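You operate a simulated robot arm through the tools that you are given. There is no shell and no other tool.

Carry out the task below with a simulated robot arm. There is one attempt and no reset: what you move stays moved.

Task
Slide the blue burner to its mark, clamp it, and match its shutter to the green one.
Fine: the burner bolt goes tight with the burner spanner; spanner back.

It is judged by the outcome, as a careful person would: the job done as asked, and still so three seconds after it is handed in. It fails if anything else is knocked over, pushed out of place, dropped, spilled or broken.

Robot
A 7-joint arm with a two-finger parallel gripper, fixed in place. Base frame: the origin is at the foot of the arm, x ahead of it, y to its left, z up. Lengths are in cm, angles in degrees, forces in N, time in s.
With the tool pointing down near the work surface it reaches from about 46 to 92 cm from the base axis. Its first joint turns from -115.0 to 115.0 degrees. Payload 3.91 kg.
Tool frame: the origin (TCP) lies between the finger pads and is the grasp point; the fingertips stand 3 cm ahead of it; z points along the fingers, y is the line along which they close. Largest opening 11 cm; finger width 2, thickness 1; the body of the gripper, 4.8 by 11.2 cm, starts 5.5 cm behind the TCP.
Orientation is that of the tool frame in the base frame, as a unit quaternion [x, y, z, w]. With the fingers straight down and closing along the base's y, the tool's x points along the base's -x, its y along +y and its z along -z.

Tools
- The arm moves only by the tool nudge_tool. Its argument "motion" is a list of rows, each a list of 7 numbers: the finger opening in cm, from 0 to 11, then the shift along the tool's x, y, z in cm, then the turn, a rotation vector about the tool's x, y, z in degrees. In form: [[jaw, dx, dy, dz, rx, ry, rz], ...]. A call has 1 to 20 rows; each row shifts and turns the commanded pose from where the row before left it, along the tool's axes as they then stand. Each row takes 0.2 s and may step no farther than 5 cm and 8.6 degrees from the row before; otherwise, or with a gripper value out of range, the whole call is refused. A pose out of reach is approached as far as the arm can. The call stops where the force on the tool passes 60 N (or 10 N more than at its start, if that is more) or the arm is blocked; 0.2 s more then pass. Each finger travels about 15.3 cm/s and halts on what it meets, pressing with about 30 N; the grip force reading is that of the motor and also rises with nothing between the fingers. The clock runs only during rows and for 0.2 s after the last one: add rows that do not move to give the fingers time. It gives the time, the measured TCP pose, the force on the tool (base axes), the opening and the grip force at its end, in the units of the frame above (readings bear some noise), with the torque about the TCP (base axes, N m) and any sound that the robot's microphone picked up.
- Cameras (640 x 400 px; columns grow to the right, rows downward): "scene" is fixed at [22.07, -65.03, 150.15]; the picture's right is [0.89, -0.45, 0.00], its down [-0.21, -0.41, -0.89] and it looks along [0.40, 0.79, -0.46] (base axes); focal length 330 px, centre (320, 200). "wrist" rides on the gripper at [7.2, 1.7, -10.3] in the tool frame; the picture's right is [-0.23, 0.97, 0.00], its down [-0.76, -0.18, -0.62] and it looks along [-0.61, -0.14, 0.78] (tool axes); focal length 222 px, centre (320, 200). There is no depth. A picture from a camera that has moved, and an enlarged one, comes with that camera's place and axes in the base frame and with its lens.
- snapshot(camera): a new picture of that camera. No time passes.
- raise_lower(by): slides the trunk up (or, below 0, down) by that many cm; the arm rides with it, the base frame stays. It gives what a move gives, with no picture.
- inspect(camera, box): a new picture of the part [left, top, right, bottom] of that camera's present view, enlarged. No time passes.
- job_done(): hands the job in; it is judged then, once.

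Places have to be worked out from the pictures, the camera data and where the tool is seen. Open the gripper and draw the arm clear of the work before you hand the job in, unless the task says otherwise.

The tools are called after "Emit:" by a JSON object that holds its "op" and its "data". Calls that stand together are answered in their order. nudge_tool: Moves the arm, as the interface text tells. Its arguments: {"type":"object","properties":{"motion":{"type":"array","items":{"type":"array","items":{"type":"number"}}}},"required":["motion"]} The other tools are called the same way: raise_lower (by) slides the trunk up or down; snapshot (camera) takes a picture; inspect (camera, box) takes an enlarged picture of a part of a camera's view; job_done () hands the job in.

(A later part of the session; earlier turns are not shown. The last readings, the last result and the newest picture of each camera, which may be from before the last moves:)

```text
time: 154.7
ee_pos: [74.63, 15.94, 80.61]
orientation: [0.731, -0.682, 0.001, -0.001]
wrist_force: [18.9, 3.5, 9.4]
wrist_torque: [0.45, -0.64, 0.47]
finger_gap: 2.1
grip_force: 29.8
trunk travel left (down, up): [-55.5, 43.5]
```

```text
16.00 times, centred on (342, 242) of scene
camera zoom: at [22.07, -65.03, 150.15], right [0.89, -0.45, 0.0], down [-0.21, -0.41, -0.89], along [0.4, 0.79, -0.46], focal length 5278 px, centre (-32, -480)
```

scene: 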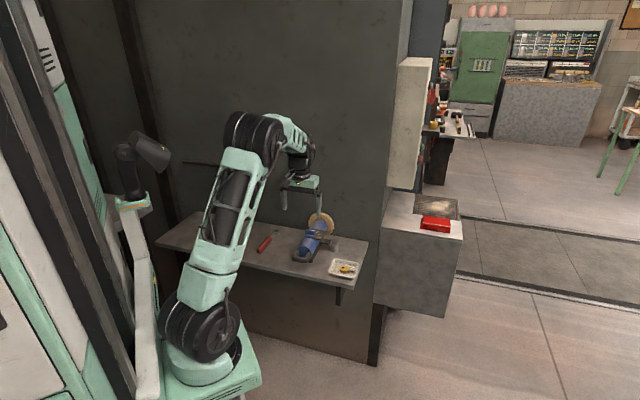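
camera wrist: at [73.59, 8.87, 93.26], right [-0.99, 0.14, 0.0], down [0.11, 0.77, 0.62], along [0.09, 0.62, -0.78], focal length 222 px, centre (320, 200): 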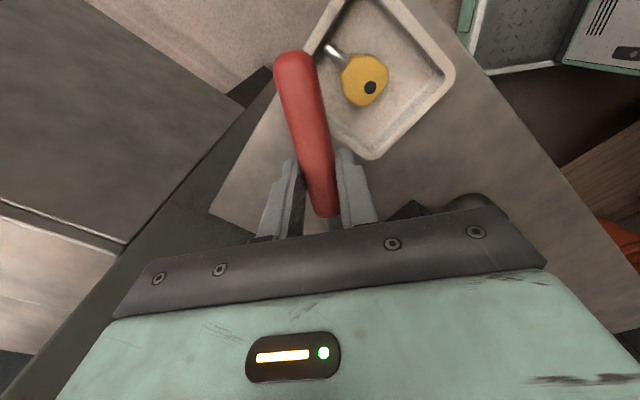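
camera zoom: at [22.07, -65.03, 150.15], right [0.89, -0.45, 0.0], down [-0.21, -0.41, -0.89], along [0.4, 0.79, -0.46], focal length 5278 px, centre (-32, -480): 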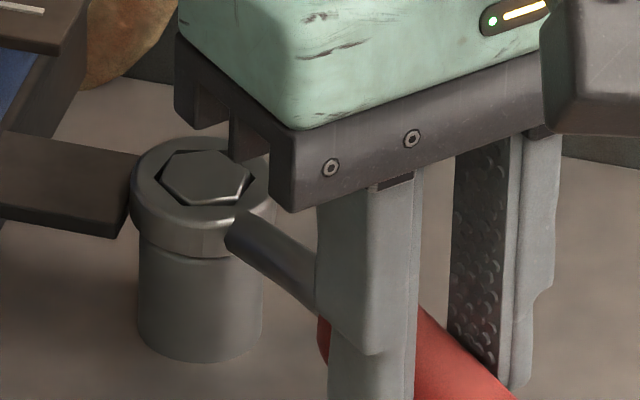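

The hex seems to be staying near its new angle while the torque unwinds. I'll back off further and watch the hex.

Emit:
{"op": "nudge_tool", "data": {"motion": [[1.6, 0, -0.236, 0, 0, 0, -1.5], [1.6, 0, -0.236, 0, 0, 0, -1.5], [1.6, 0, -0.236, 0, 0, 0, -1.5], [1.6, 0, -0.236, 0, 0, 0, -1.5], [1.6, 0, 0, 0, 0, 0, 0], [1.6, 0, 0, 0, 0, 0, 0]]}}

Emit:
{"op": "inspect", "data": {"camera": "scene", "box": [322, 230, 362, 255]}}

```text
time: 156.1
ee_pos: [75.55, 16.16, 80.48]
orientation: [0.766, -0.643, 0.0, 0.0]
wrist_force: [16.4, 1.9, 10.3]
wrist_torque: [0.48, -0.47, 0.21]
finger_gap: 2.13
grip_force: 30.2
trunk travel left (down, up): [-55.5, 43.5]
```

```text
16.00 times, centred on (342, 242) of scene
camera zoom: at [22.07, -65.03, 150.15], right [0.89, -0.45, 0.0], down [-0.21, -0.41, -0.89], along [0.4, 0.79, -0.46], focal length 5278 px, centre (-32, -480)
```

zoom: 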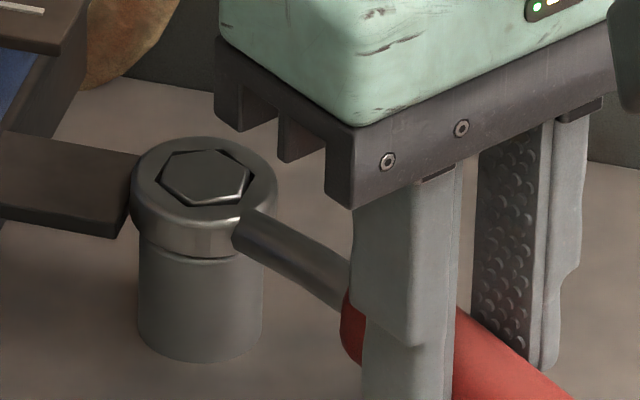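

Continuing to unload.

Emit:
{"op": "nudge_tool", "data": {"motion": [[1.6, 0, -0.236, 0, 0, 0, -1.5], [1.6, 0, -0.236, 0, 0, 0, -1.5], [1.6, 0, -0.236, 0, 0, 0, -1.5], [1.6, 0, -0.236, 0, 0, 0, -1.5], [1.6, 0, 0, 0, 0, 0, 0], [1.6, 0, 0, 0, 0, 0, 0]]}}

Emit:
{"op": "inspect", "data": {"camera": "scene", "box": [322, 230, 362, 255]}}

```text
time: 157.5
ee_pos: [76.35, 16.35, 80.47]
orientation: [0.798, -0.602, 0.0, 0.0]
wrist_force: [9.6, 6.0, 9.1]
wrist_torque: [0.6, -0.17, 0.02]
finger_gap: 2.14
grip_force: 29.9
trunk travel left (down, up): [-55.5, 43.5]
```

```text
16.00 times, centred on (342, 242) of scene
camera zoom: at [22.07, -65.03, 150.15], right [0.89, -0.45, 0.0], down [-0.21, -0.41, -0.89], along [0.4, 0.79, -0.46], focal length 5278 px, centre (-32, -480)
```

zoom: 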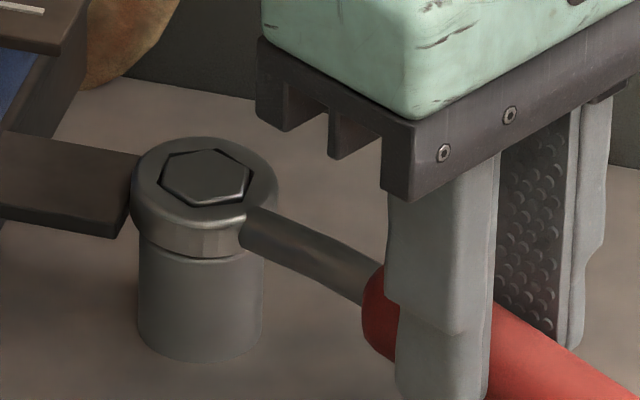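

Torque is down to 1 N·m. I'll unload the rest and lift to see the bolt's resting angle.

Emit:
{"op": "nudge_tool", "data": {"motion": [[1.6, 0, -0.236, 0, 0, 0, -1.5], [1.6, 0, -0.236, 0, 0, 0, -1.5], [1.6, 0, -0.236, 0, 0, 0, -1.5], [1.6, 0, 0, 0, 0, 0, 0], [1.6, 0, 0, 0, 0, 0, 0]]}}

Emit:
{"op": "inspect", "data": {"camera": "scene", "box": [327, 232, 352, 248]}}

```text
time: 158.7
ee_pos: [77.17, 16.64, 80.37]
orientation: [0.822, -0.57, 0.001, 0.0]
wrist_force: [6.1, -0.5, 5.2]
wrist_torque: [0.15, -0.12, 0.19]
finger_gap: 2.13
grip_force: 30.6
trunk travel left (down, up): [-55.5, 43.5]
```

```text
16.00 times, centred on (340, 240) of scene
camera zoom: at [22.07, -65.03, 150.15], right [0.89, -0.45, 0.0], down [-0.21, -0.41, -0.89], along [0.4, 0.79, -0.46], focal length 5278 px, centre (8, -440)
```

zoom: 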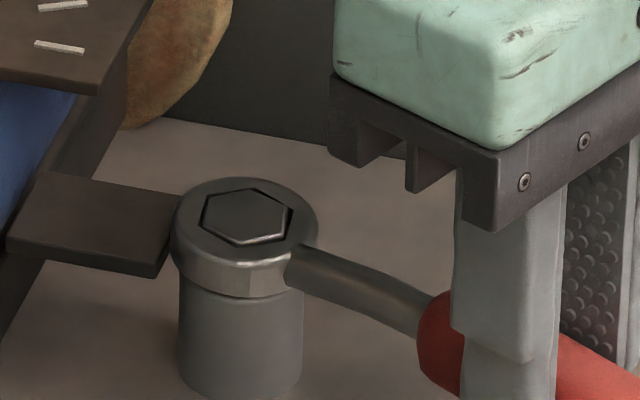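

The torque-angle curve is the same loading and unloading, 0 to 2.9 N·m and back with no lost motion, so the bolt is hard against its stop. That's tight. I'll back off the last few degrees and lift the ring gently.

Emit:
{"op": "nudge_tool", "data": {"motion": [[1.6, 0, -0.236, 0, 0, 0, -1.5], [1.6, 0, -0.236, 0, 0, 0, -1.5], [1.6, 0, 0, 0, 0, 0, 0], [1.6, 0, 0, 0, 0, 0, 0]]}}

Emit:
{"op": "inspect", "data": {"camera": "scene", "box": [327, 232, 352, 248]}}

```text
time: 159.7
ee_pos: [77.62, 16.73, 80.51]
orientation: [0.837, -0.548, 0.001, 0.0]
wrist_force: [2.4, 1.5, 4.0]
wrist_torque: [0.05, -0.08, 0.18]
finger_gap: 2.14
grip_force: 29.8
trunk travel left (down, up): [-55.5, 43.5]
```

```text
16.00 times, centred on (340, 240) of scene
camera zoom: at [22.07, -65.03, 150.15], right [0.89, -0.45, 0.0], down [-0.21, -0.41, -0.89], along [0.4, 0.79, -0.46], focal length 5278 px, centre (8, -440)
```

zoom: 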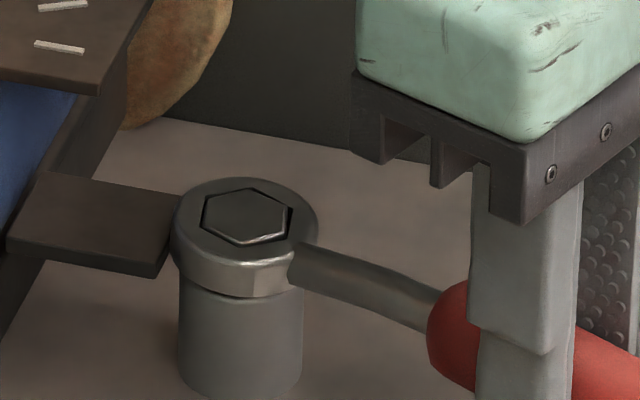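

Load is down to about 3 N. I'll lift slowly.

Emit:
{"op": "nudge_tool", "data": {"motion": [[1.6, 0, -0.1, -0.2, 0, 0, -0.6], [1.6, 0, 0, -0.2, 0, 0, 0], [1.6, 0, 0, -0.2, 0, 0, 0], [1.6, 0, 0, 0, 0, 0, 0]]}}

Emit:
{"op": "inspect", "data": {"camera": "scene", "box": [327, 232, 352, 248]}}

```text
time: 160.7
ee_pos: [77.76, 16.87, 81.07]
orientation: [0.839, -0.544, 0.001, 0.0]
wrist_force: [-2.0, 0.8, -1.2]
wrist_torque: [-0.03, 0.04, 0.18]
finger_gap: 2.13
grip_force: 30.0
trunk travel left (down, up): [-55.5, 43.5]
```

```text
16.00 times, centred on (340, 240) of scene
camera zoom: at [22.07, -65.03, 150.15], right [0.89, -0.45, 0.0], down [-0.21, -0.41, -0.89], along [0.4, 0.79, -0.46], focal length 5278 px, centre (8, -440)
```

zoom: 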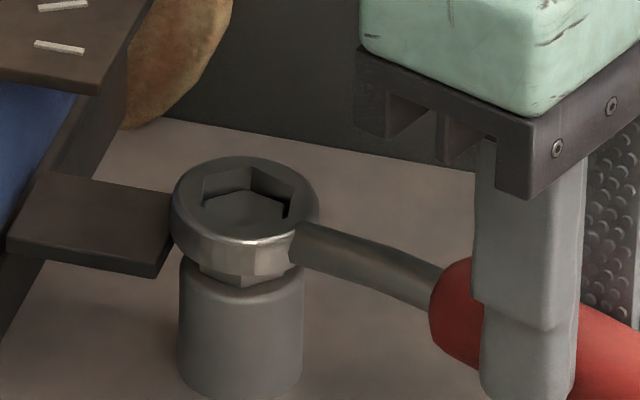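

It's coming off freely. I'll lift it clear and check the bolt.

Emit:
{"op": "nudge_tool", "data": {"motion": [[1.6, 0, 0, -0.4, 0, 0, 0], [1.6, 0, 0, -0.6, 0, 0, 0], [1.6, 0, 0, -1, 0, 0, 0], [1.6, 0, 0, -1, 0, 0, 0], [1.6, 0, 0, 0, 0, 0, 0]]}}

Emit:
{"op": "inspect", "data": {"camera": "scene", "box": [327, 230, 352, 246]}}

Emit:
{"op": "inspect", "data": {"camera": "scene", "box": [280, 195, 400, 275]}}

```text
time: 161.9
ee_pos: [77.7, 16.81, 84.11]
orientation: [0.839, -0.544, 0.0, 0.0]
wrist_force: [0.0, -0.4, -1.6]
wrist_torque: [0.0, 0.01, 0.01]
finger_gap: 2.12
grip_force: 30.4
trunk travel left (down, up): [-55.5, 43.5]
```

```text
16.00 times, centred on (340, 238) of scene
camera zoom: at [22.07, -65.03, 150.15], right [0.89, -0.45, 0.0], down [-0.21, -0.41, -0.89], along [0.4, 0.79, -0.46], focal length 5278 px, centre (8, -408)
```

zoom: 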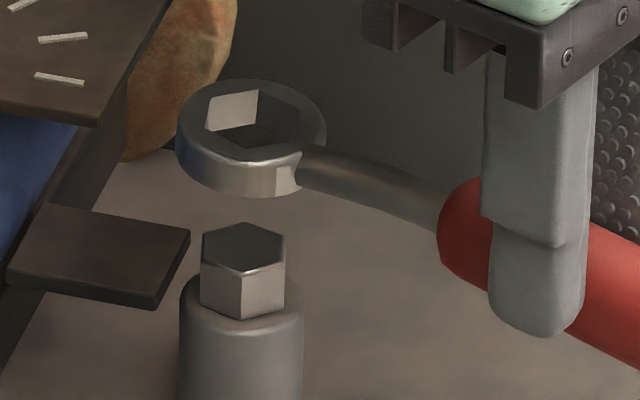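

```text
5.00 times, centred on (340, 235) of scene
camera zoom: at [22.07, -65.03, 150.15], right [0.89, -0.45, 0.0], down [-0.21, -0.41, -0.89], along [0.4, 0.79, -0.46], focal length 1649 px, centre (220, 25)
```

zoom: 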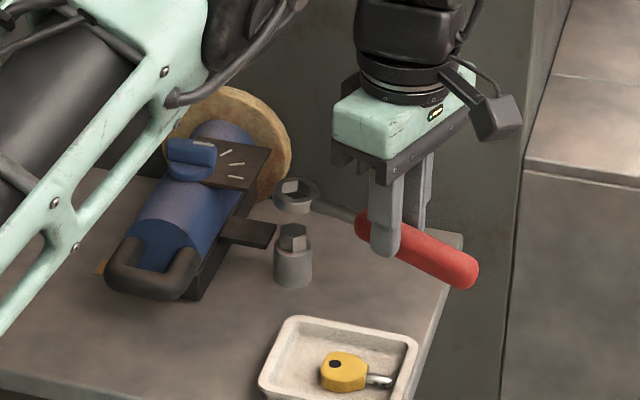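

The bolt head is seated on the post at the same stop angle, so it's tight. Now I'll return the spanner: raise it high and rotate back so the handle points out from the wall as it lay originally.

Emit:
{"op": "nudge_tool", "data": {"motion": [[1.6, 0, 0, -2, 0, 0, 0], [1.6, 0, 0, -3, 0, 0, 0], [1.6, 0, 0, -3, 0, 0, 0], [1.6, 0, 0, 0, 0, 0, 8], [1.6, 0, 0, 0, 0, 0, 8], [1.6, 0, 0, 0, 0, 0, 8], [1.6, 0, 0, 0, 0, 0, 8], [1.6, 0, 0, 0, 0, 0, 8], [1.6, 0, 0, 0, 0, 0, 8], [1.6, 0, 0, 0, 0, 0, 8], [1.6, 0, 0, 0, 0, 0, 8], [1.6, 0, 0, 0, 0, 0, 8], [1.6, 0, 0, 0, 0, 0, 0], [1.6, 0, 0, 0, 0, 0, 0]]}}

Emit:
{"op": "snapshot", "data": {"camera": "wrist"}}

Emit:
{"op": "inspect", "data": {"camera": "scene", "box": [280, 170, 400, 270]}}

```text
time: 164.9
ee_pos: [77.73, 16.76, 92.03]
orientation: [-0.359, 0.933, -0.001, 0.0]
wrist_force: [-0.2, 0.0, -0.8]
wrist_torque: [0.01, -0.01, -0.02]
finger_gap: 2.12
grip_force: 30.0
trunk travel left (down, up): [-55.5, 43.5]
```

```text
taken
camera wrist: at [71.12, 13.23, 102.38], right [-0.48, 0.88, 0.0], down [0.68, 0.38, 0.62], along [0.55, 0.3, -0.78], focal length 222 px, centre (320, 200)
```

wrist: 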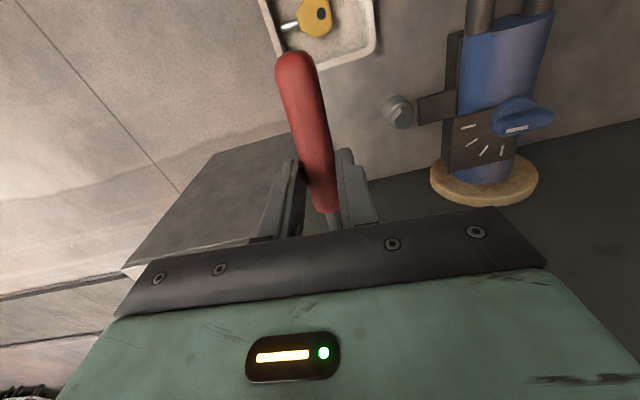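

```text
4.00 times, centred on (340, 220) of scene
camera zoom: at [22.07, -65.03, 150.15], right [0.89, -0.45, 0.0], down [-0.21, -0.41, -0.89], along [0.4, 0.79, -0.46], focal length 1319 px, centre (240, 120)
```

zoom: 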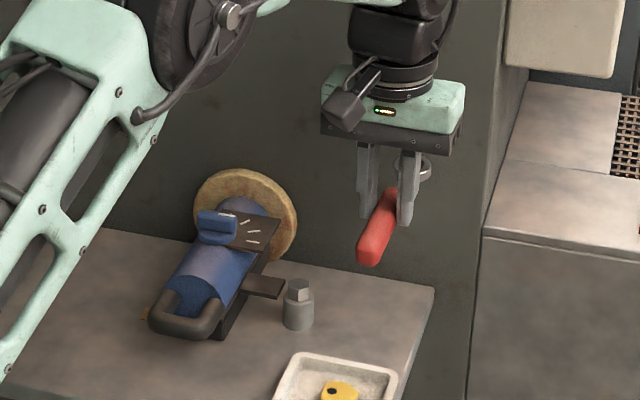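

The spanner is oriented as it originally lay. I'll carry it back over the shelf at this height to its original spot.

Emit:
{"op": "nudge_tool", "data": {"motion": [[1.6, 0.318, 2.896, 0, 0, 0, 0], [1.6, 0.318, 2.896, 0, 0, 0, 0], [1.6, 0.318, 2.896, 0, 0, 0, 0], [1.6, 0.318, 2.896, 0, 0, 0, 0], [1.6, 0.318, 2.896, 0, 0, 0, 0], [1.6, 0.318, 2.896, 0, 0, 0, 0], [1.6, 0.318, 2.896, 0, 0, 0, 0], [1.6, 0.318, 2.896, 0, 0, 0, 0], [1.6, 0.318, 2.896, 0, 0, 0, 0], [1.6, 0.318, 2.896, 0, 0, 0, 0], [1.6, 0.318, 2.896, 0, 0, 0, 0], [1.6, 0.318, 2.896, 0, 0, 0, 0], [1.6, 0, 0, 0, 0, 0, 0], [1.6, 0, 0, 0, 0, 0, 0]]}}

Emit:
{"op": "inspect", "data": {"camera": "scene", "box": [230, 180, 310, 250]}}

```text
time: 167.9
ee_pos: [51.45, 39.86, 92.01]
orientation: [-0.358, 0.934, -0.001, 0.0]
wrist_force: [0.1, 0.9, 0.0]
wrist_torque: [0.0, 0.01, -0.03]
finger_gap: 2.13
grip_force: 30.1
trunk travel left (down, up): [-55.5, 43.5]
```

```text
5.71 times, centred on (270, 215) of scene
camera zoom: at [22.07, -65.03, 150.15], right [0.89, -0.45, 0.0], down [-0.21, -0.41, -0.89], along [0.4, 0.79, -0.46], focal length 1885 px, centre (606, 114)
```

zoom: 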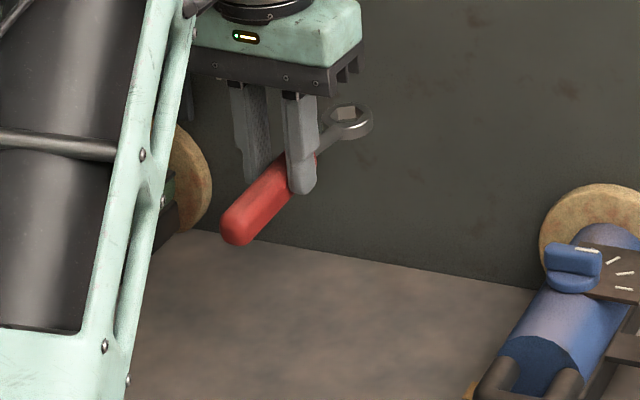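

I'm above the original spot. I'll lower to just above the shelf and compare with the original picture.

Emit:
{"op": "nudge_tool", "data": {"motion": [[1.6, -0.2, 0, 2, 0, 0, 0], [1.6, 0, 0, 3, 0, 0, 0], [1.6, 0, 0, 3, 0, 0, 0], [1.6, 0, 0, 3, 0, 0, 0], [1.6, 0, 0, 2, 0, 0, 0], [1.6, 0, 0, 0.7, 0, 0, 0], [1.6, 0, 0, 0, 0, 0, 0]]}}

Emit:
{"op": "inspect", "data": {"camera": "scene", "box": [240, 220, 300, 270]}}

```text
time: 169.5
ee_pos: [51.55, 40.13, 78.41]
orientation: [-0.359, 0.933, -0.001, 0.0]
wrist_force: [-0.9, -0.3, -1.6]
wrist_torque: [-0.01, 0.02, 0.01]
finger_gap: 2.11
grip_force: 30.1
trunk travel left (down, up): [-55.5, 43.5]
```

```text
8.00 times, centred on (270, 245) of scene
camera zoom: at [22.07, -65.03, 150.15], right [0.89, -0.45, 0.0], down [-0.21, -0.41, -0.89], along [0.4, 0.79, -0.46], focal length 2639 px, centre (720, -160)
```

zoom: 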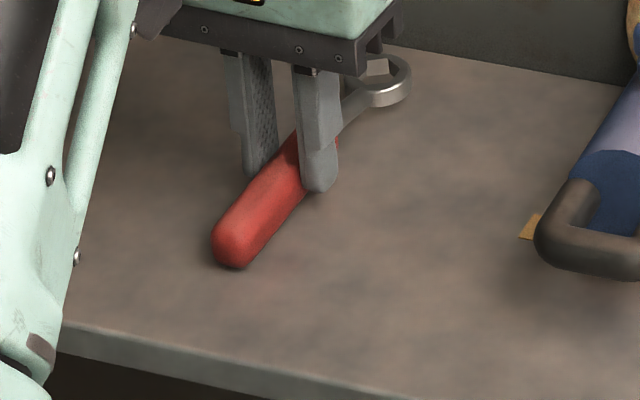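

I'll look closer to judge the spanner's height, pitch and contact.

Emit:
{"op": "inspect", "data": {"camera": "scene", "box": [255, 225, 295, 255]}}

Emit:
{"op": "inspect", "data": {"camera": "wrist", "box": [220, 20, 420, 240]}}

```text
13.33 times, centred on (275, 240) of scene
camera zoom: at [22.07, -65.03, 150.15], right [0.89, -0.45, 0.0], down [-0.21, -0.41, -0.89], along [0.4, 0.79, -0.46], focal length 4398 px, centre (920, -333)
```

zoom: 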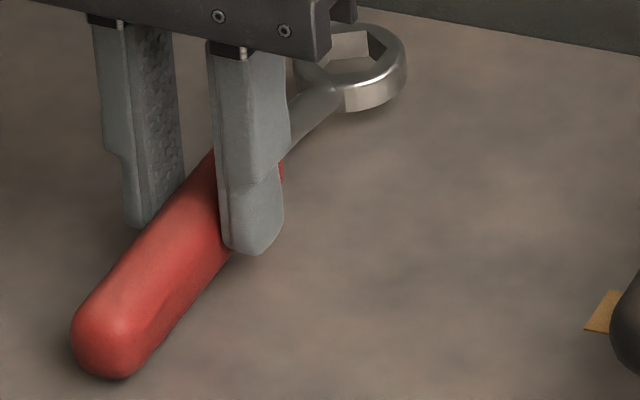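

```text
1.82 times, centred on (320, 130) of wrist
camera zoom: at [45.12, 36.58, 88.66], right [-0.48, 0.88, 0.0], down [0.68, 0.38, 0.62], along [0.55, 0.3, -0.78], focal length 404 px, centre (320, 327)
```

zoom: 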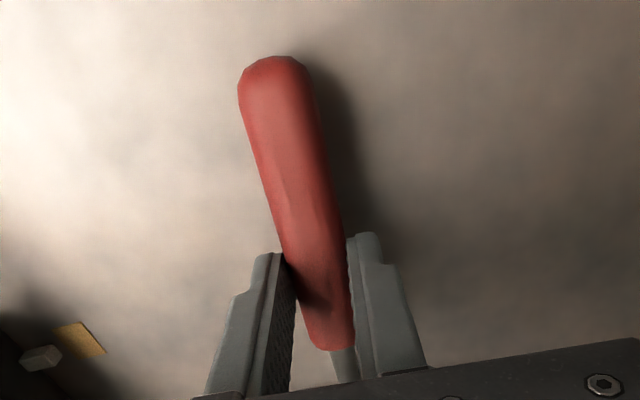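

The spanner is pitched a few degrees with its handle end low and yawed about 1.4°. I'll correct both with the tool and then lower gently to contact.

Emit:
{"op": "nudge_tool", "data": {"motion": [[1.6, 0, 0.15, 0, 0, 0, -1.4], [1.6, 0, 0, 0, 0, 3.5, 0], [1.6, -0.03, 0, 0.4, 0, 0, 0], [1.6, 0, 0, 0, 0, 0, 0], [1.6, 0, 0, 0, 0, 0, 0]]}}

Emit:
{"op": "inspect", "data": {"camera": "scene", "box": [240, 220, 300, 270]}}

```text
time: 170.7
ee_pos: [51.64, 40.3, 77.98]
orientation: [-0.37, 0.929, -0.012, -0.027]
wrist_force: [1.0, 0.3, -1.5]
wrist_torque: [0.0, 0.03, 0.07]
finger_gap: 2.13
grip_force: 29.7
trunk travel left (down, up): [-55.5, 43.5]
```

```text
8.00 times, centred on (270, 245) of scene
camera zoom: at [22.07, -65.03, 150.15], right [0.89, -0.45, 0.0], down [-0.21, -0.41, -0.89], along [0.4, 0.79, -0.46], focal length 2639 px, centre (720, -160)
```

zoom: 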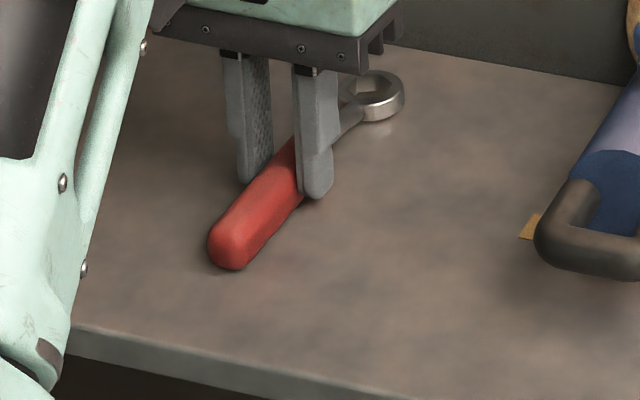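

It now matches the original picture almost exactly. I'll lower in 0.15 cm steps to contact.

Emit:
{"op": "nudge_tool", "data": {"motion": [[1.6, -0.01, 0, 0.15, 0, 0, 0], [1.6, -0.01, 0, 0.15, 0, 0, 0], [1.6, 0, 0, 0, 0, 0, 0]]}}

Emit:
{"op": "inspect", "data": {"camera": "scene", "box": [240, 220, 300, 270]}}

```text
time: 171.5
ee_pos: [51.49, 40.36, 77.81]
orientation: [-0.37, 0.929, -0.011, -0.028]
wrist_force: [0.8, 1.2, 11.4]
wrist_torque: [-0.55, 0.54, 0.0]
finger_gap: 2.15
grip_force: 30.2
trunk travel left (down, up): [-55.5, 43.5]
```

```text
8.00 times, centred on (270, 245) of scene
camera zoom: at [22.07, -65.03, 150.15], right [0.89, -0.45, 0.0], down [-0.21, -0.41, -0.89], along [0.4, 0.79, -0.46], focal length 2639 px, centre (720, -160)
```

zoom: 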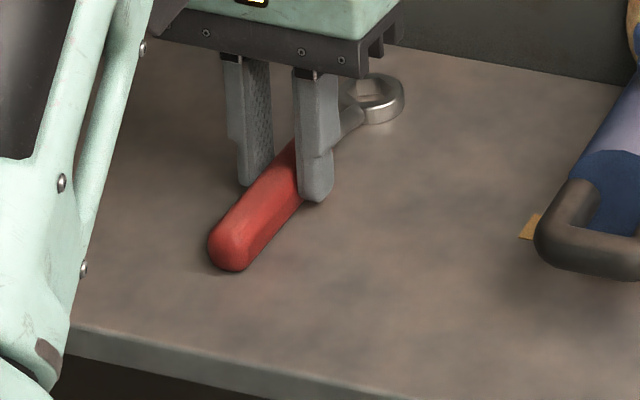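

The handle end touched first, so the ring is still slightly up. I'll tilt a further 1.5° to bring the ring down, then lower a touch.

Emit:
{"op": "nudge_tool", "data": {"motion": [[1.6, 0, 0, 0, 0, 1.5, 0], [1.6, -0.01, 0, 0.12, 0, 0, 0], [1.6, 0, 0, 0, 0, 0, 0]]}}

Emit:
{"op": "inspect", "data": {"camera": "scene", "box": [240, 220, 300, 270]}}

```text
time: 172.3
ee_pos: [51.52, 40.3, 77.72]
orientation: [-0.369, 0.928, -0.015, -0.039]
wrist_force: [3.9, 6.5, 20.7]
wrist_torque: [0.27, -0.22, 0.0]
finger_gap: 2.13
grip_force: 30.0
trunk travel left (down, up): [-55.5, 43.5]
```

```text
8.00 times, centred on (270, 245) of scene
camera zoom: at [22.07, -65.03, 150.15], right [0.89, -0.45, 0.0], down [-0.21, -0.41, -0.89], along [0.4, 0.79, -0.46], focal length 2639 px, centre (720, -160)
```

zoom: 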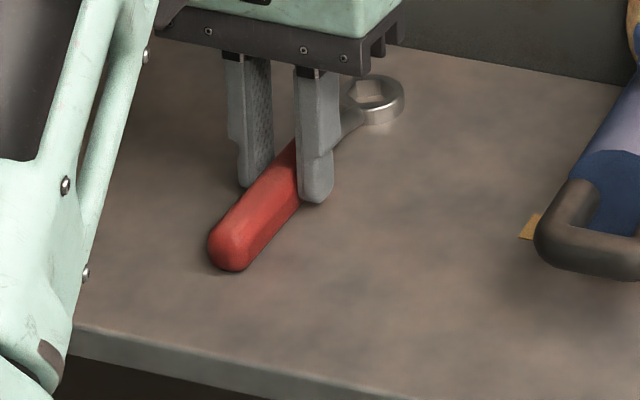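

The spanner is now flat on the shelf with balanced contact and matches the original place. I'll relieve the pressure and open the fingers.

Emit:
{"op": "nudge_tool", "data": {"motion": [[1.6, 0.01, 0, -0.12, 0, 0, 0], [1.6, 0, 0, 0, 0, 0, 0], [2.3, 0, 0, 0, 0, 0, 0], [3, 0, 0, 0, 0, 0, 0], [4, 0, 0, 0, 0, 0, 0], [5.5, 0, 0, 0, 0, 0, 0], [6, 0, 0, 0, 0, 0, 0]]}}

Emit:
{"op": "inspect", "data": {"camera": "scene", "box": [240, 220, 300, 270]}}

```text
time: 173.9
ee_pos: [51.52, 40.32, 77.64]
orientation: [-0.37, 0.928, -0.018, -0.04]
wrist_force: [0.6, 0.0, 0.7]
wrist_torque: [-0.02, 0.0, 0.02]
finger_gap: 5.98
grip_force: 0.1
trunk travel left (down, up): [-55.5, 43.5]
```

```text
8.00 times, centred on (270, 245) of scene
camera zoom: at [22.07, -65.03, 150.15], right [0.89, -0.45, 0.0], down [-0.21, -0.41, -0.89], along [0.4, 0.79, -0.46], focal length 2639 px, centre (720, -160)
```

zoom: 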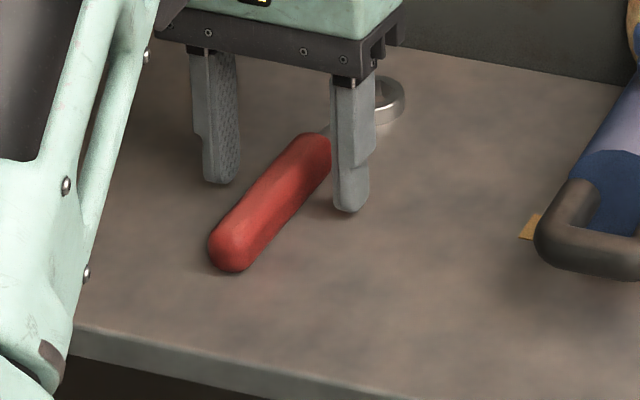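

Released cleanly. I'll rise straight up, then remove the tilt and yaw offsets.

Emit:
{"op": "nudge_tool", "data": {"motion": [[6, 0.17, 0, -1.99, 0, 0, 0], [6, 0.26, 0, -2.99, 0, 0, 0], [6, 0.35, 0, -3.98, 0, 0, 0], [6, 0.35, 0, -3.98, 0, 0, 0], [6, 0.3, 0, -3, 0, -5, 0], [8, 0, 0, -1, 0, 0, -1.6], [11, 0, 0, 0, 0, 0, 0], [11, 0, 0, 0, 0, 0, 0]]}}

Emit:
{"op": "snapshot", "data": {"camera": "wrist"}}

Emit:
{"op": "snapshot", "data": {"camera": "scene"}}

```text
time: 175.7
ee_pos: [51.68, 40.16, 94.71]
orientation: [-0.383, 0.924, -0.001, 0.001]
wrist_force: [0.7, 0.5, -0.9]
wrist_torque: [-0.04, 0.0, 0.0]
finger_gap: 11.02
grip_force: 0.2
trunk travel left (down, up): [-55.5, 43.5]
```

```text
taken
camera wrist: at [45.28, 36.27, 104.98], right [-0.53, 0.85, 0.0], down [0.66, 0.41, 0.62], along [0.53, 0.33, -0.78], focal length 222 px, centre (320, 200)
```

wrist: 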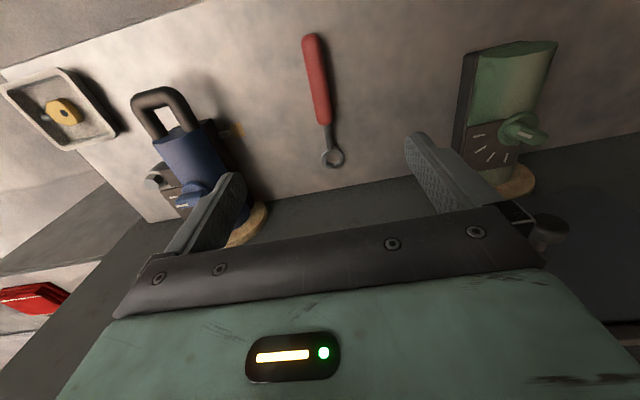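

```text
taken
```

scene: 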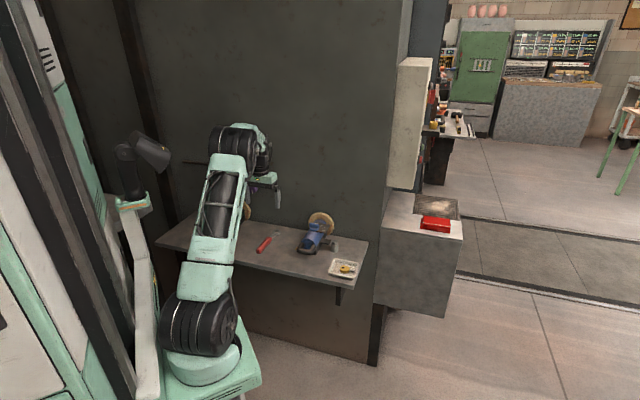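

The spanner is back on the shelf. I'll verify its place against the original and check that the burner mark alignment is undisturbed.

Emit:
{"op": "inspect", "data": {"camera": "scene", "box": [240, 220, 300, 270]}}

Emit:
{"op": "nudge_tool", "data": {"motion": [[11, 0.8, -2.8, 0, 0, 0, 0], [11, 0.8, -2.8, 0, 0, 0, 0], [11, 0.8, -2.8, 0, 0, 0, 0], [11, 0.8, -2.8, 0, 0, 0, 0], [11, 0.8, -2.8, 0, 0, 0, 0], [11, 0.8, -2.7, -1.2, 0, 0, 0], [11, 0, 0, 0, 0, 0, 0], [11, 0, 0, 0, 0, 0, 0]]}}

Emit:
{"op": "inspect", "data": {"camera": "wrist", "box": [280, 110, 380, 172]}}

Emit:
{"op": "inspect", "data": {"camera": "wrist", "box": [280, 170, 380, 232]}}

```text
8.00 times, centred on (270, 245) of scene
camera zoom: at [22.07, -65.03, 150.15], right [0.89, -0.45, 0.0], down [-0.21, -0.41, -0.89], along [0.4, 0.79, -0.46], focal length 2639 px, centre (720, -160)
```

zoom: 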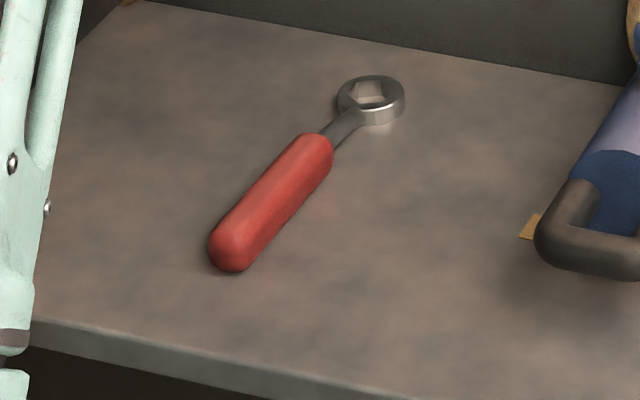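

```text
time: 177.5
ee_pos: [59.97, 24.94, 95.89]
orientation: [-0.383, 0.924, 0.0, 0.0]
wrist_force: [0.6, -0.7, -0.5]
wrist_torque: [0.0, -0.03, 0.01]
finger_gap: 11.03
grip_force: 0.1
trunk travel left (down, up): [-55.5, 43.5]
```

```text
6.40 times, centred on (330, 141) of wrist
camera zoom: at [53.67, 21.12, 106.18], right [-0.53, 0.85, 0.0], down [0.66, 0.41, 0.62], along [0.53, 0.33, -0.78], focal length 1422 px, centre (256, 578)
```

zoom: 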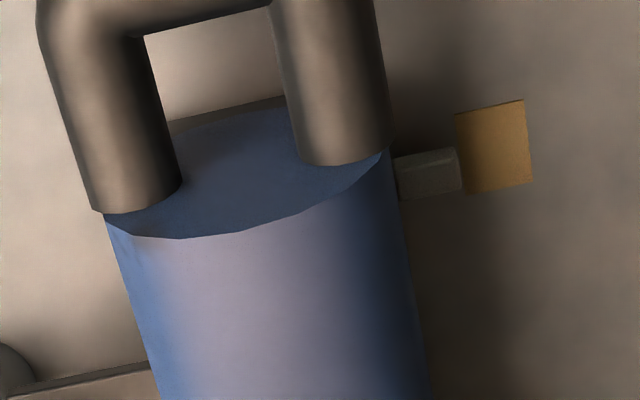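

```text
6.40 times, centred on (330, 201) of wrist
camera zoom: at [53.67, 21.12, 106.18], right [-0.53, 0.85, 0.0], down [0.66, 0.41, 0.62], along [0.53, 0.33, -0.78], focal length 1422 px, centre (256, 194)
```

zoom: 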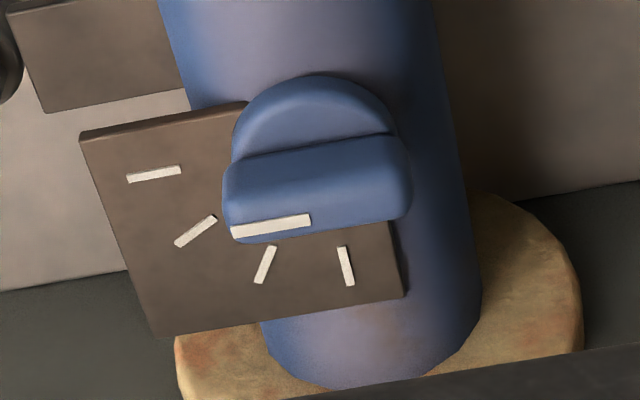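

Burner alignment and the spanner's place both check out. For the shutter I'll grip the fin across its flats, so I'll turn the tool 90° and move above the blue knob (p≈70.9, q≈−25.9, fin top z≈84.4).

Emit:
{"op": "nudge_tool", "data": {"motion": [[11, 0, 0, 0, 0, 0, -8.2], [11, 0, 0, 0, 0, 0, -8.2], [11, 0, 0, 0, 0, 0, -8.2], [11, 0, 0, 0, 0, 0, -8.2], [11, 0, 0, 0, 0, 0, -8.2], [11, 0, 0, 0, 0, 0, -8.2], [11, 0, 0, 0, 0, 0, -8.2], [11, 0, 0, 0, 0, 0, -8.2], [11, 0, 0, 0, 0, 0, -8.2], [11, 0, 0, 0, 0, 0, -8.2], [11, 0, 0, 0, 0, 0, -8], [11, 0, 0, 0, 0, 0, 0], [11, 0, 0, 0, 0, 0, 0]]}}

Emit:
{"op": "snapshot", "data": {"camera": "wrist"}}

Emit:
{"op": "snapshot", "data": {"camera": "scene"}}

```text
time: 180.3
ee_pos: [59.87, 25.12, 95.89]
orientation: [0.924, -0.382, 0.002, 0.001]
wrist_force: [-0.3, -0.1, -0.1]
wrist_torque: [0.0, 0.02, 0.03]
finger_gap: 10.98
grip_force: 0.0
trunk travel left (down, up): [-55.5, 43.5]
```

```text
taken
camera wrist: at [63.83, 18.83, 106.16], right [-0.85, -0.53, 0.0], down [-0.41, 0.66, 0.62], along [-0.33, 0.53, -0.78], focal length 222 px, centre (320, 200)
```

wrist: 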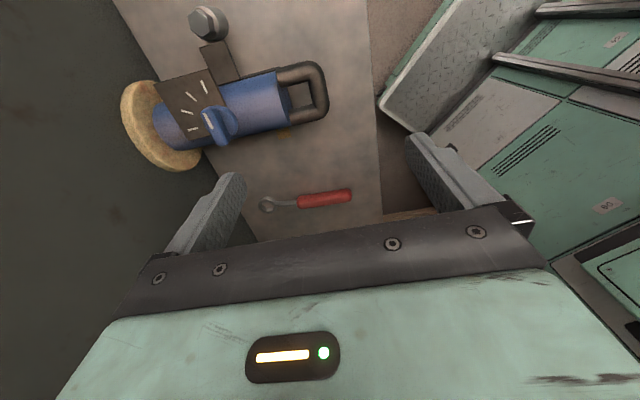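

```text
taken
```

scene: 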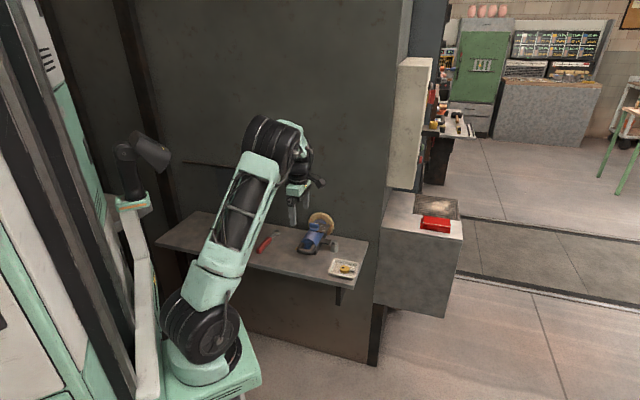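

The orientation is reachable. I'll move above the knob and lower partway.

Emit:
{"op": "nudge_tool", "data": {"motion": [[9, 0.33, -2.7, 0, 0, 0, 0], [7, 0.33, -2.7, 0, 0, 0, 0], [5, 0.33, -2.7, 0, 0, 0, 0], [5, 0.34, -2.7, 0, 0, 0, 0], [5, 0, 0, 2.5, 0, 0, 0], [5, 0, 0, 2.4, 0, 0, 0], [5, 0, 0, 0, 0, 0, 0], [5, 0, 0, 0, 0, 0, 0]]}}

Emit:
{"op": "snapshot", "data": {"camera": "wrist"}}

Emit:
{"op": "inspect", "data": {"camera": "wrist", "box": [230, 90, 410, 240]}}

Emit:
{"op": "inspect", "data": {"camera": "scene", "box": [285, 195, 345, 245]}}

```text
time: 182.1
ee_pos: [68.41, 31.85, 90.75]
orientation: [0.924, -0.383, 0.001, 0.0]
wrist_force: [0.8, 0.2, 0.2]
wrist_torque: [-0.02, -0.01, -0.02]
finger_gap: 5.02
grip_force: 0.0
trunk travel left (down, up): [-55.5, 43.5]
```

```text
taken
camera wrist: at [72.37, 25.5, 101.2], right [-0.85, -0.53, 0.0], down [-0.41, 0.66, 0.62], along [-0.33, 0.53, -0.78], focal length 222 px, centre (320, 200)
```

wrist: 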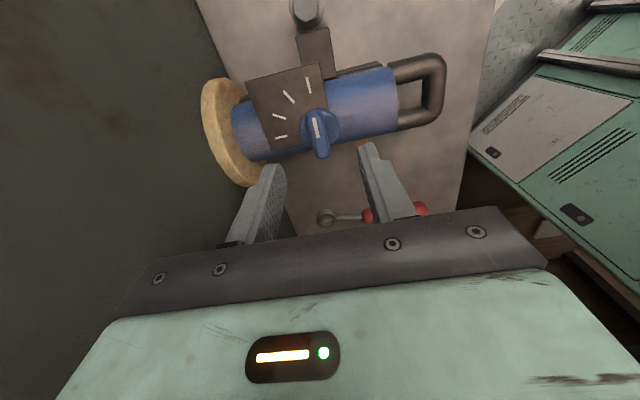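

```text
2.67 times, centred on (320, 165) of wrist
camera zoom: at [72.37, 25.5, 101.2], right [-0.85, -0.53, 0.0], down [-0.41, 0.66, 0.62], along [-0.33, 0.53, -0.78], focal length 592 px, centre (320, 293)
```

zoom: 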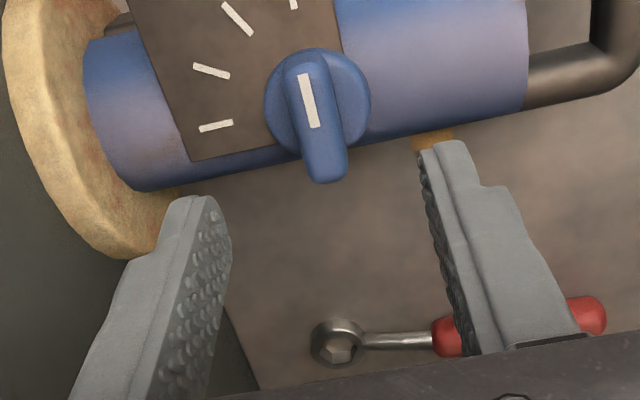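

```text
8.00 times, centred on (315, 220) of scene
camera zoom: at [22.07, -65.03, 150.15], right [0.89, -0.45, 0.0], down [-0.21, -0.41, -0.89], along [0.4, 0.79, -0.46], focal length 2639 px, centre (360, 40)
```

zoom: 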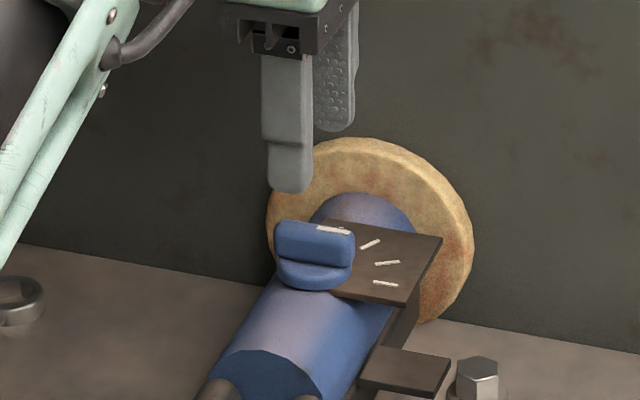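

The fin is well framed; its center is about 0.4 cm to the right of the tool axis. I'll shift and lower so the fingertips reach the fin's top level, then re-check.

Emit:
{"op": "nudge_tool", "data": {"motion": [[5, 0.4, 0, 1.5, 0, 0, 0], [5, 0, 0, 1.5, 0, 0, 0], [5, 0, 0, 0.5, 0, 0, 0], [5, 0, 0, 0, 0, 0, 0], [5, 0, 0, 0, 0, 0, 0]]}}

Emit:
{"op": "inspect", "data": {"camera": "wrist", "box": [230, 90, 410, 240]}}

Emit:
{"op": "inspect", "data": {"camera": "scene", "box": [300, 210, 340, 240]}}

```text
time: 183.3
ee_pos: [68.67, 31.49, 87.43]
orientation: [0.924, -0.383, 0.0, 0.0]
wrist_force: [0.0, -0.3, 0.6]
wrist_torque: [0.02, 0.03, 0.0]
finger_gap: 5.01
grip_force: 0.0
trunk travel left (down, up): [-55.5, 43.5]
```

```text
2.67 times, centred on (320, 165) of wrist
camera zoom: at [72.65, 25.25, 97.75], right [-0.85, -0.53, 0.0], down [-0.41, 0.66, 0.62], along [-0.33, 0.53, -0.78], focal length 592 px, centre (320, 293)
```

zoom: 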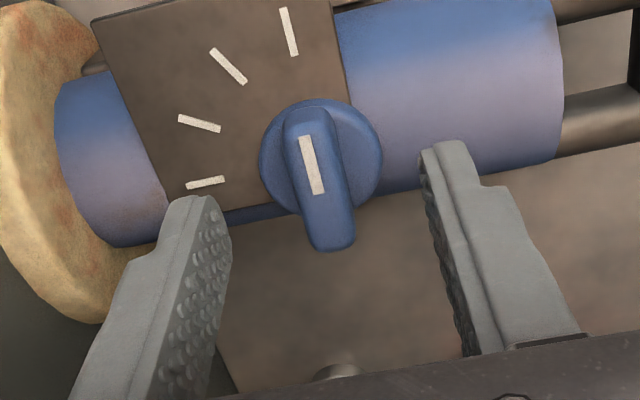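

```text
13.33 times, centred on (320, 225) of scene
camera zoom: at [22.07, -65.03, 150.15], right [0.89, -0.45, 0.0], down [-0.21, -0.41, -0.89], along [0.4, 0.79, -0.46], focal length 4398 px, centre (320, -133)
```

zoom: 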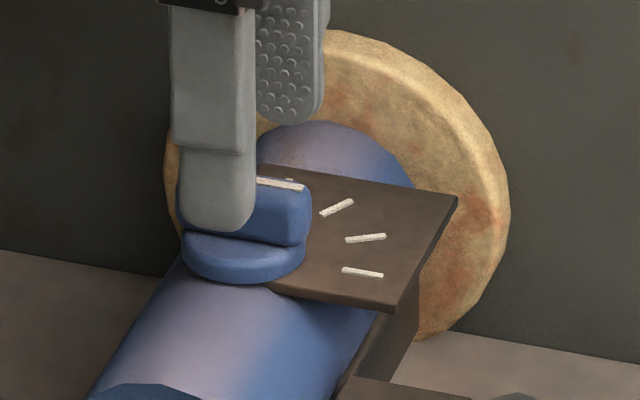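

The fin center is another 0.3 cm right. I'll shift, lower 1.1 cm so the pads overlap the fin above the disc, and check.

Emit:
{"op": "nudge_tool", "data": {"motion": [[5, 0.3, 0, 0.4, 0, 0, 0], [5, 0, 0, 0.4, 0, 0, 0], [5, 0, 0, 0.3, 0, 0, 0], [5, 0, 0, 0, 0, 0, 0], [5, 0, 0, 0, 0, 0, 0]]}}

Emit:
{"op": "inspect", "data": {"camera": "wrist", "box": [230, 90, 410, 240]}}

Emit:
{"op": "inspect", "data": {"camera": "scene", "box": [300, 210, 340, 240]}}

```text
time: 184.5
ee_pos: [69.0, 31.16, 86.22]
orientation: [0.924, -0.383, 0.002, 0.0]
wrist_force: [0.2, -0.1, 0.1]
wrist_torque: [0.0, 0.02, 0.02]
finger_gap: 5.02
grip_force: 0.0
trunk travel left (down, up): [-55.5, 43.5]
```

```text
2.67 times, centred on (320, 165) of wrist
camera zoom: at [72.92, 24.95, 96.6], right [-0.85, -0.53, 0.0], down [-0.41, 0.66, 0.62], along [-0.33, 0.53, -0.78], focal length 592 px, centre (320, 293)
```

zoom: 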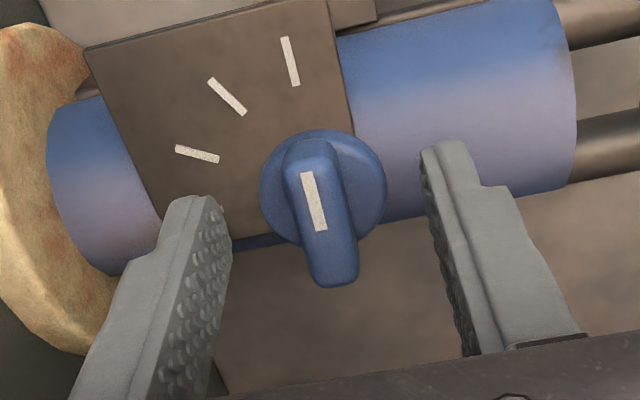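

```text
13.33 times, centred on (320, 225) of scene
camera zoom: at [22.07, -65.03, 150.15], right [0.89, -0.45, 0.0], down [-0.21, -0.41, -0.89], along [0.4, 0.79, -0.46], focal length 4398 px, centre (320, -133)
```

zoom: 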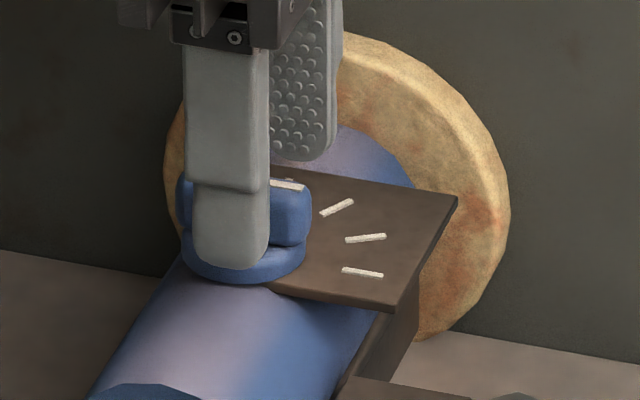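

The tool axis is on the fin center. I'll close gently on the fin.

Emit:
{"op": "nudge_tool", "data": {"motion": [[3.5, 0, 0, 0, 0, 0, 0], [2.6, 0, 0, 0, 0, 0, 0], [2, 0, 0, 0, 0, 0, 0], [1.6, 0, 0, 0, 0, 0, 0], [1.3, 0, 0, 0, 0, 0, 0], [1.0, 0, 0, 0, 0, 0, 0], [1.0, 0, 0, 0, 0, 0, 0]]}}

Emit:
{"op": "inspect", "data": {"camera": "wrist", "box": [230, 90, 410, 240]}}

Emit:
{"op": "inspect", "data": {"camera": "scene", "box": [300, 210, 340, 240]}}

```text
time: 186.1
ee_pos: [68.97, 31.43, 86.33]
orientation: [0.924, -0.383, 0.001, 0.0]
wrist_force: [7.1, 7.0, -1.0]
wrist_torque: [0.3, -0.15, -0.06]
finger_gap: 1.38
grip_force: 44.7
trunk travel left (down, up): [-55.5, 43.5]
```

```text
2.67 times, centred on (320, 165) of wrist
camera zoom: at [72.97, 25.0, 96.61], right [-0.85, -0.53, 0.0], down [-0.41, 0.66, 0.62], along [-0.33, 0.53, -0.78], focal length 592 px, centre (320, 293)
```

zoom: 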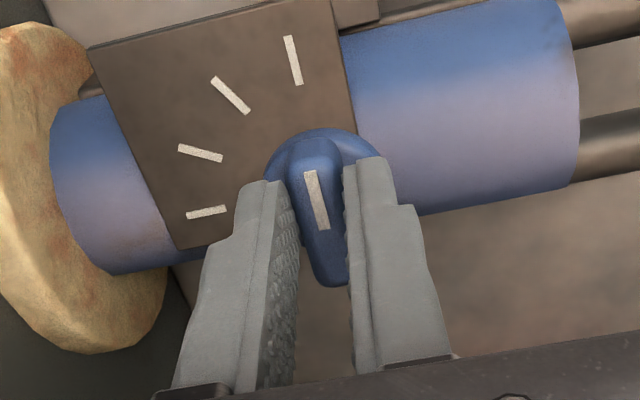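

```text
13.33 times, centred on (320, 225) of scene
camera zoom: at [22.07, -65.03, 150.15], right [0.89, -0.45, 0.0], down [-0.21, -0.41, -0.89], along [0.4, 0.79, -0.46], focal length 4398 px, centre (320, -133)
```

zoom: 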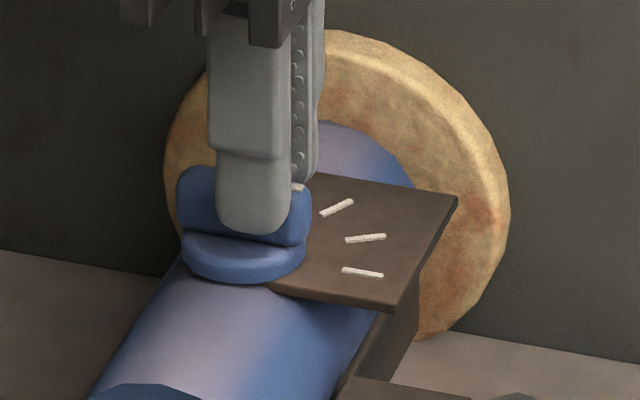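

The grip is on the fin with a 1.38 cm gap and a slight 10 N side load, which I'll relieve by 0.1 cm. By my measurement the green pointer is about 28.5° clockwise of the blue one, so I'll turn in steps, starting with 10°.

Emit:
{"op": "nudge_tool", "data": {"motion": [[1.0, 0, -0.1, 0, 0, 0, 0], [1.0, 0, 0, 0, 0, 0, 5], [1.0, 0, 0, 0, 0, 0, 5], [1.0, 0, 0, 0, 0, 0, 0]]}}

Emit:
{"op": "inspect", "data": {"camera": "wrist", "box": [230, 90, 410, 240]}}

```text
time: 187.1
ee_pos: [69.04, 31.2, 86.3]
orientation: [0.887, -0.462, 0.0, 0.002]
wrist_force: [-9.6, -10.5, -2.4]
wrist_torque: [0.5, 0.86, 0.1]
finger_gap: 1.39
grip_force: 44.9
trunk travel left (down, up): [-55.5, 43.5]
```

```text
2.67 times, centred on (320, 165) of wrist
camera zoom: at [71.76, 24.38, 96.62], right [-0.93, -0.37, 0.0], down [-0.29, 0.73, 0.62], along [-0.23, 0.58, -0.78], focal length 592 px, centre (320, 293)
```

zoom: 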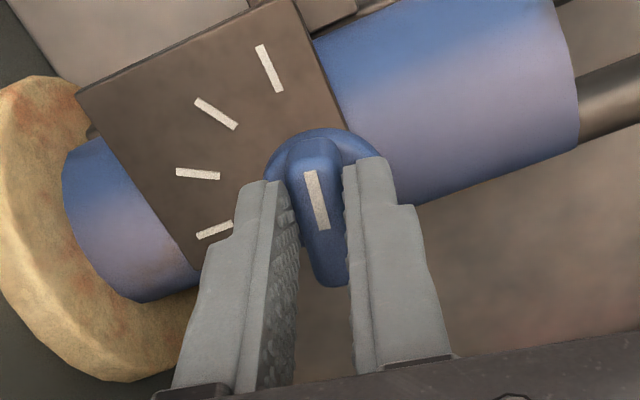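

The shutter follows the gripper smoothly. I'll relieve the side load and turn the remaining 18.5°.

Emit:
{"op": "nudge_tool", "data": {"motion": [[1.0, 0, 0.12, 0, 0, 0, 0], [1.0, 0, 0, 0, 0, 0, 5], [1.0, 0, 0, 0, 0, 0, 5], [1.0, 0, 0, 0, 0, 0, 0]]}}

Emit:
{"op": "nudge_tool", "data": {"motion": [[1.0, 0, 0, 0, 0, 0, 4.5], [1.0, 0, 0, 0, 0, 0, 4], [1.0, 0, 0, 0, 0, 0, 0], [1.0, 0, 0, 0, 0, 0, 0]]}}

Emit:
{"op": "inspect", "data": {"camera": "wrist", "box": [230, 90, 410, 240]}}

Emit:
{"op": "inspect", "data": {"camera": "scene", "box": [300, 210, 340, 240]}}

```text
time: 188.1
ee_pos: [68.86, 31.15, 86.34]
orientation: [0.843, -0.537, -0.001, 0.003]
wrist_force: [-19.2, -19.1, -13.1]
wrist_torque: [0.28, 0.73, 0.15]
finger_gap: 1.36
grip_force: 45.2
trunk travel left (down, up): [-55.5, 43.5]
```

```text
time: 189.1
ee_pos: [68.87, 31.15, 86.36]
orientation: [0.802, -0.597, 0.0, 0.005]
wrist_force: [-25.6, -24.6, -13.0]
wrist_torque: [0.19, 0.82, 0.15]
finger_gap: 1.39
grip_force: 45.1
trunk travel left (down, up): [-55.5, 43.5]
```

```text
2.67 times, centred on (320, 165) of wrist
camera zoom: at [69.27, 23.81, 96.66], right [-1.0, -0.06, 0.01], down [-0.04, 0.78, 0.62], along [-0.04, 0.62, -0.79], focal length 592 px, centre (320, 293)
```

zoom: 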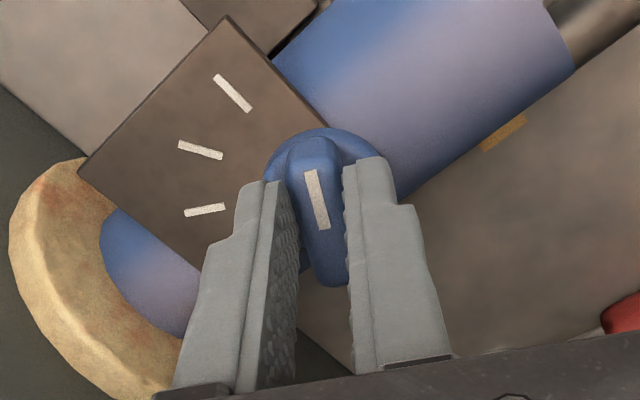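

```text
13.33 times, centred on (320, 225) of scene
camera zoom: at [22.07, -65.03, 150.15], right [0.89, -0.45, 0.0], down [-0.21, -0.41, -0.89], along [0.4, 0.79, -0.46], focal length 4398 px, centre (320, -133)
```

zoom: 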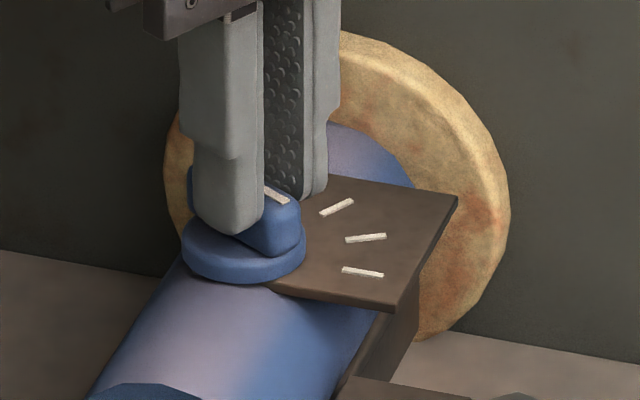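

The shutter has turned about 28°, but a 35 N side load built up because the knob axis is offset from my tool axis. I'll relieve that before releasing.

Emit:
{"op": "nudge_tool", "data": {"motion": [[1.0, 0.05, 0.17, 0.05, 0, 0, 0], [1.0, 0.05, 0.16, 0.05, 0, 0, 0], [1.0, 0, 0, 0, 0, 0, 0], [1.0, 0, 0, 0, 0, 0, 0]]}}

Emit:
{"op": "inspect", "data": {"camera": "wrist", "box": [230, 90, 410, 240]}}

```text
time: 190.1
ee_pos: [68.69, 31.08, 86.33]
orientation: [0.801, -0.598, 0.002, 0.0]
wrist_force: [-7.1, -11.2, -6.6]
wrist_torque: [-1.57, -0.17, 0.04]
finger_gap: 1.39
grip_force: 45.7
trunk travel left (down, up): [-55.5, 43.5]
```

```text
2.67 times, centred on (320, 165) of wrist
camera zoom: at [69.17, 23.74, 96.62], right [-1.0, -0.06, 0.0], down [-0.05, 0.78, 0.62], along [-0.04, 0.62, -0.78], focal length 592 px, centre (320, 293)
```

zoom: 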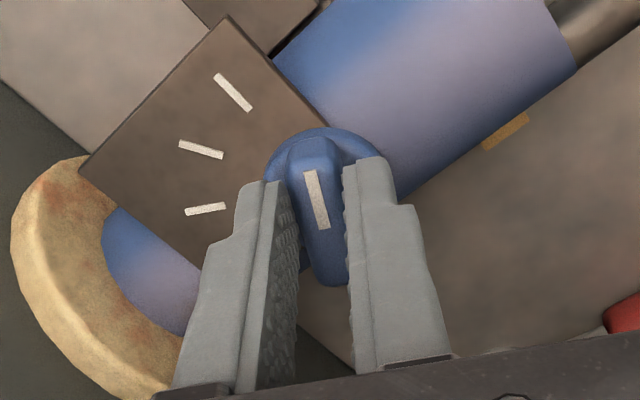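

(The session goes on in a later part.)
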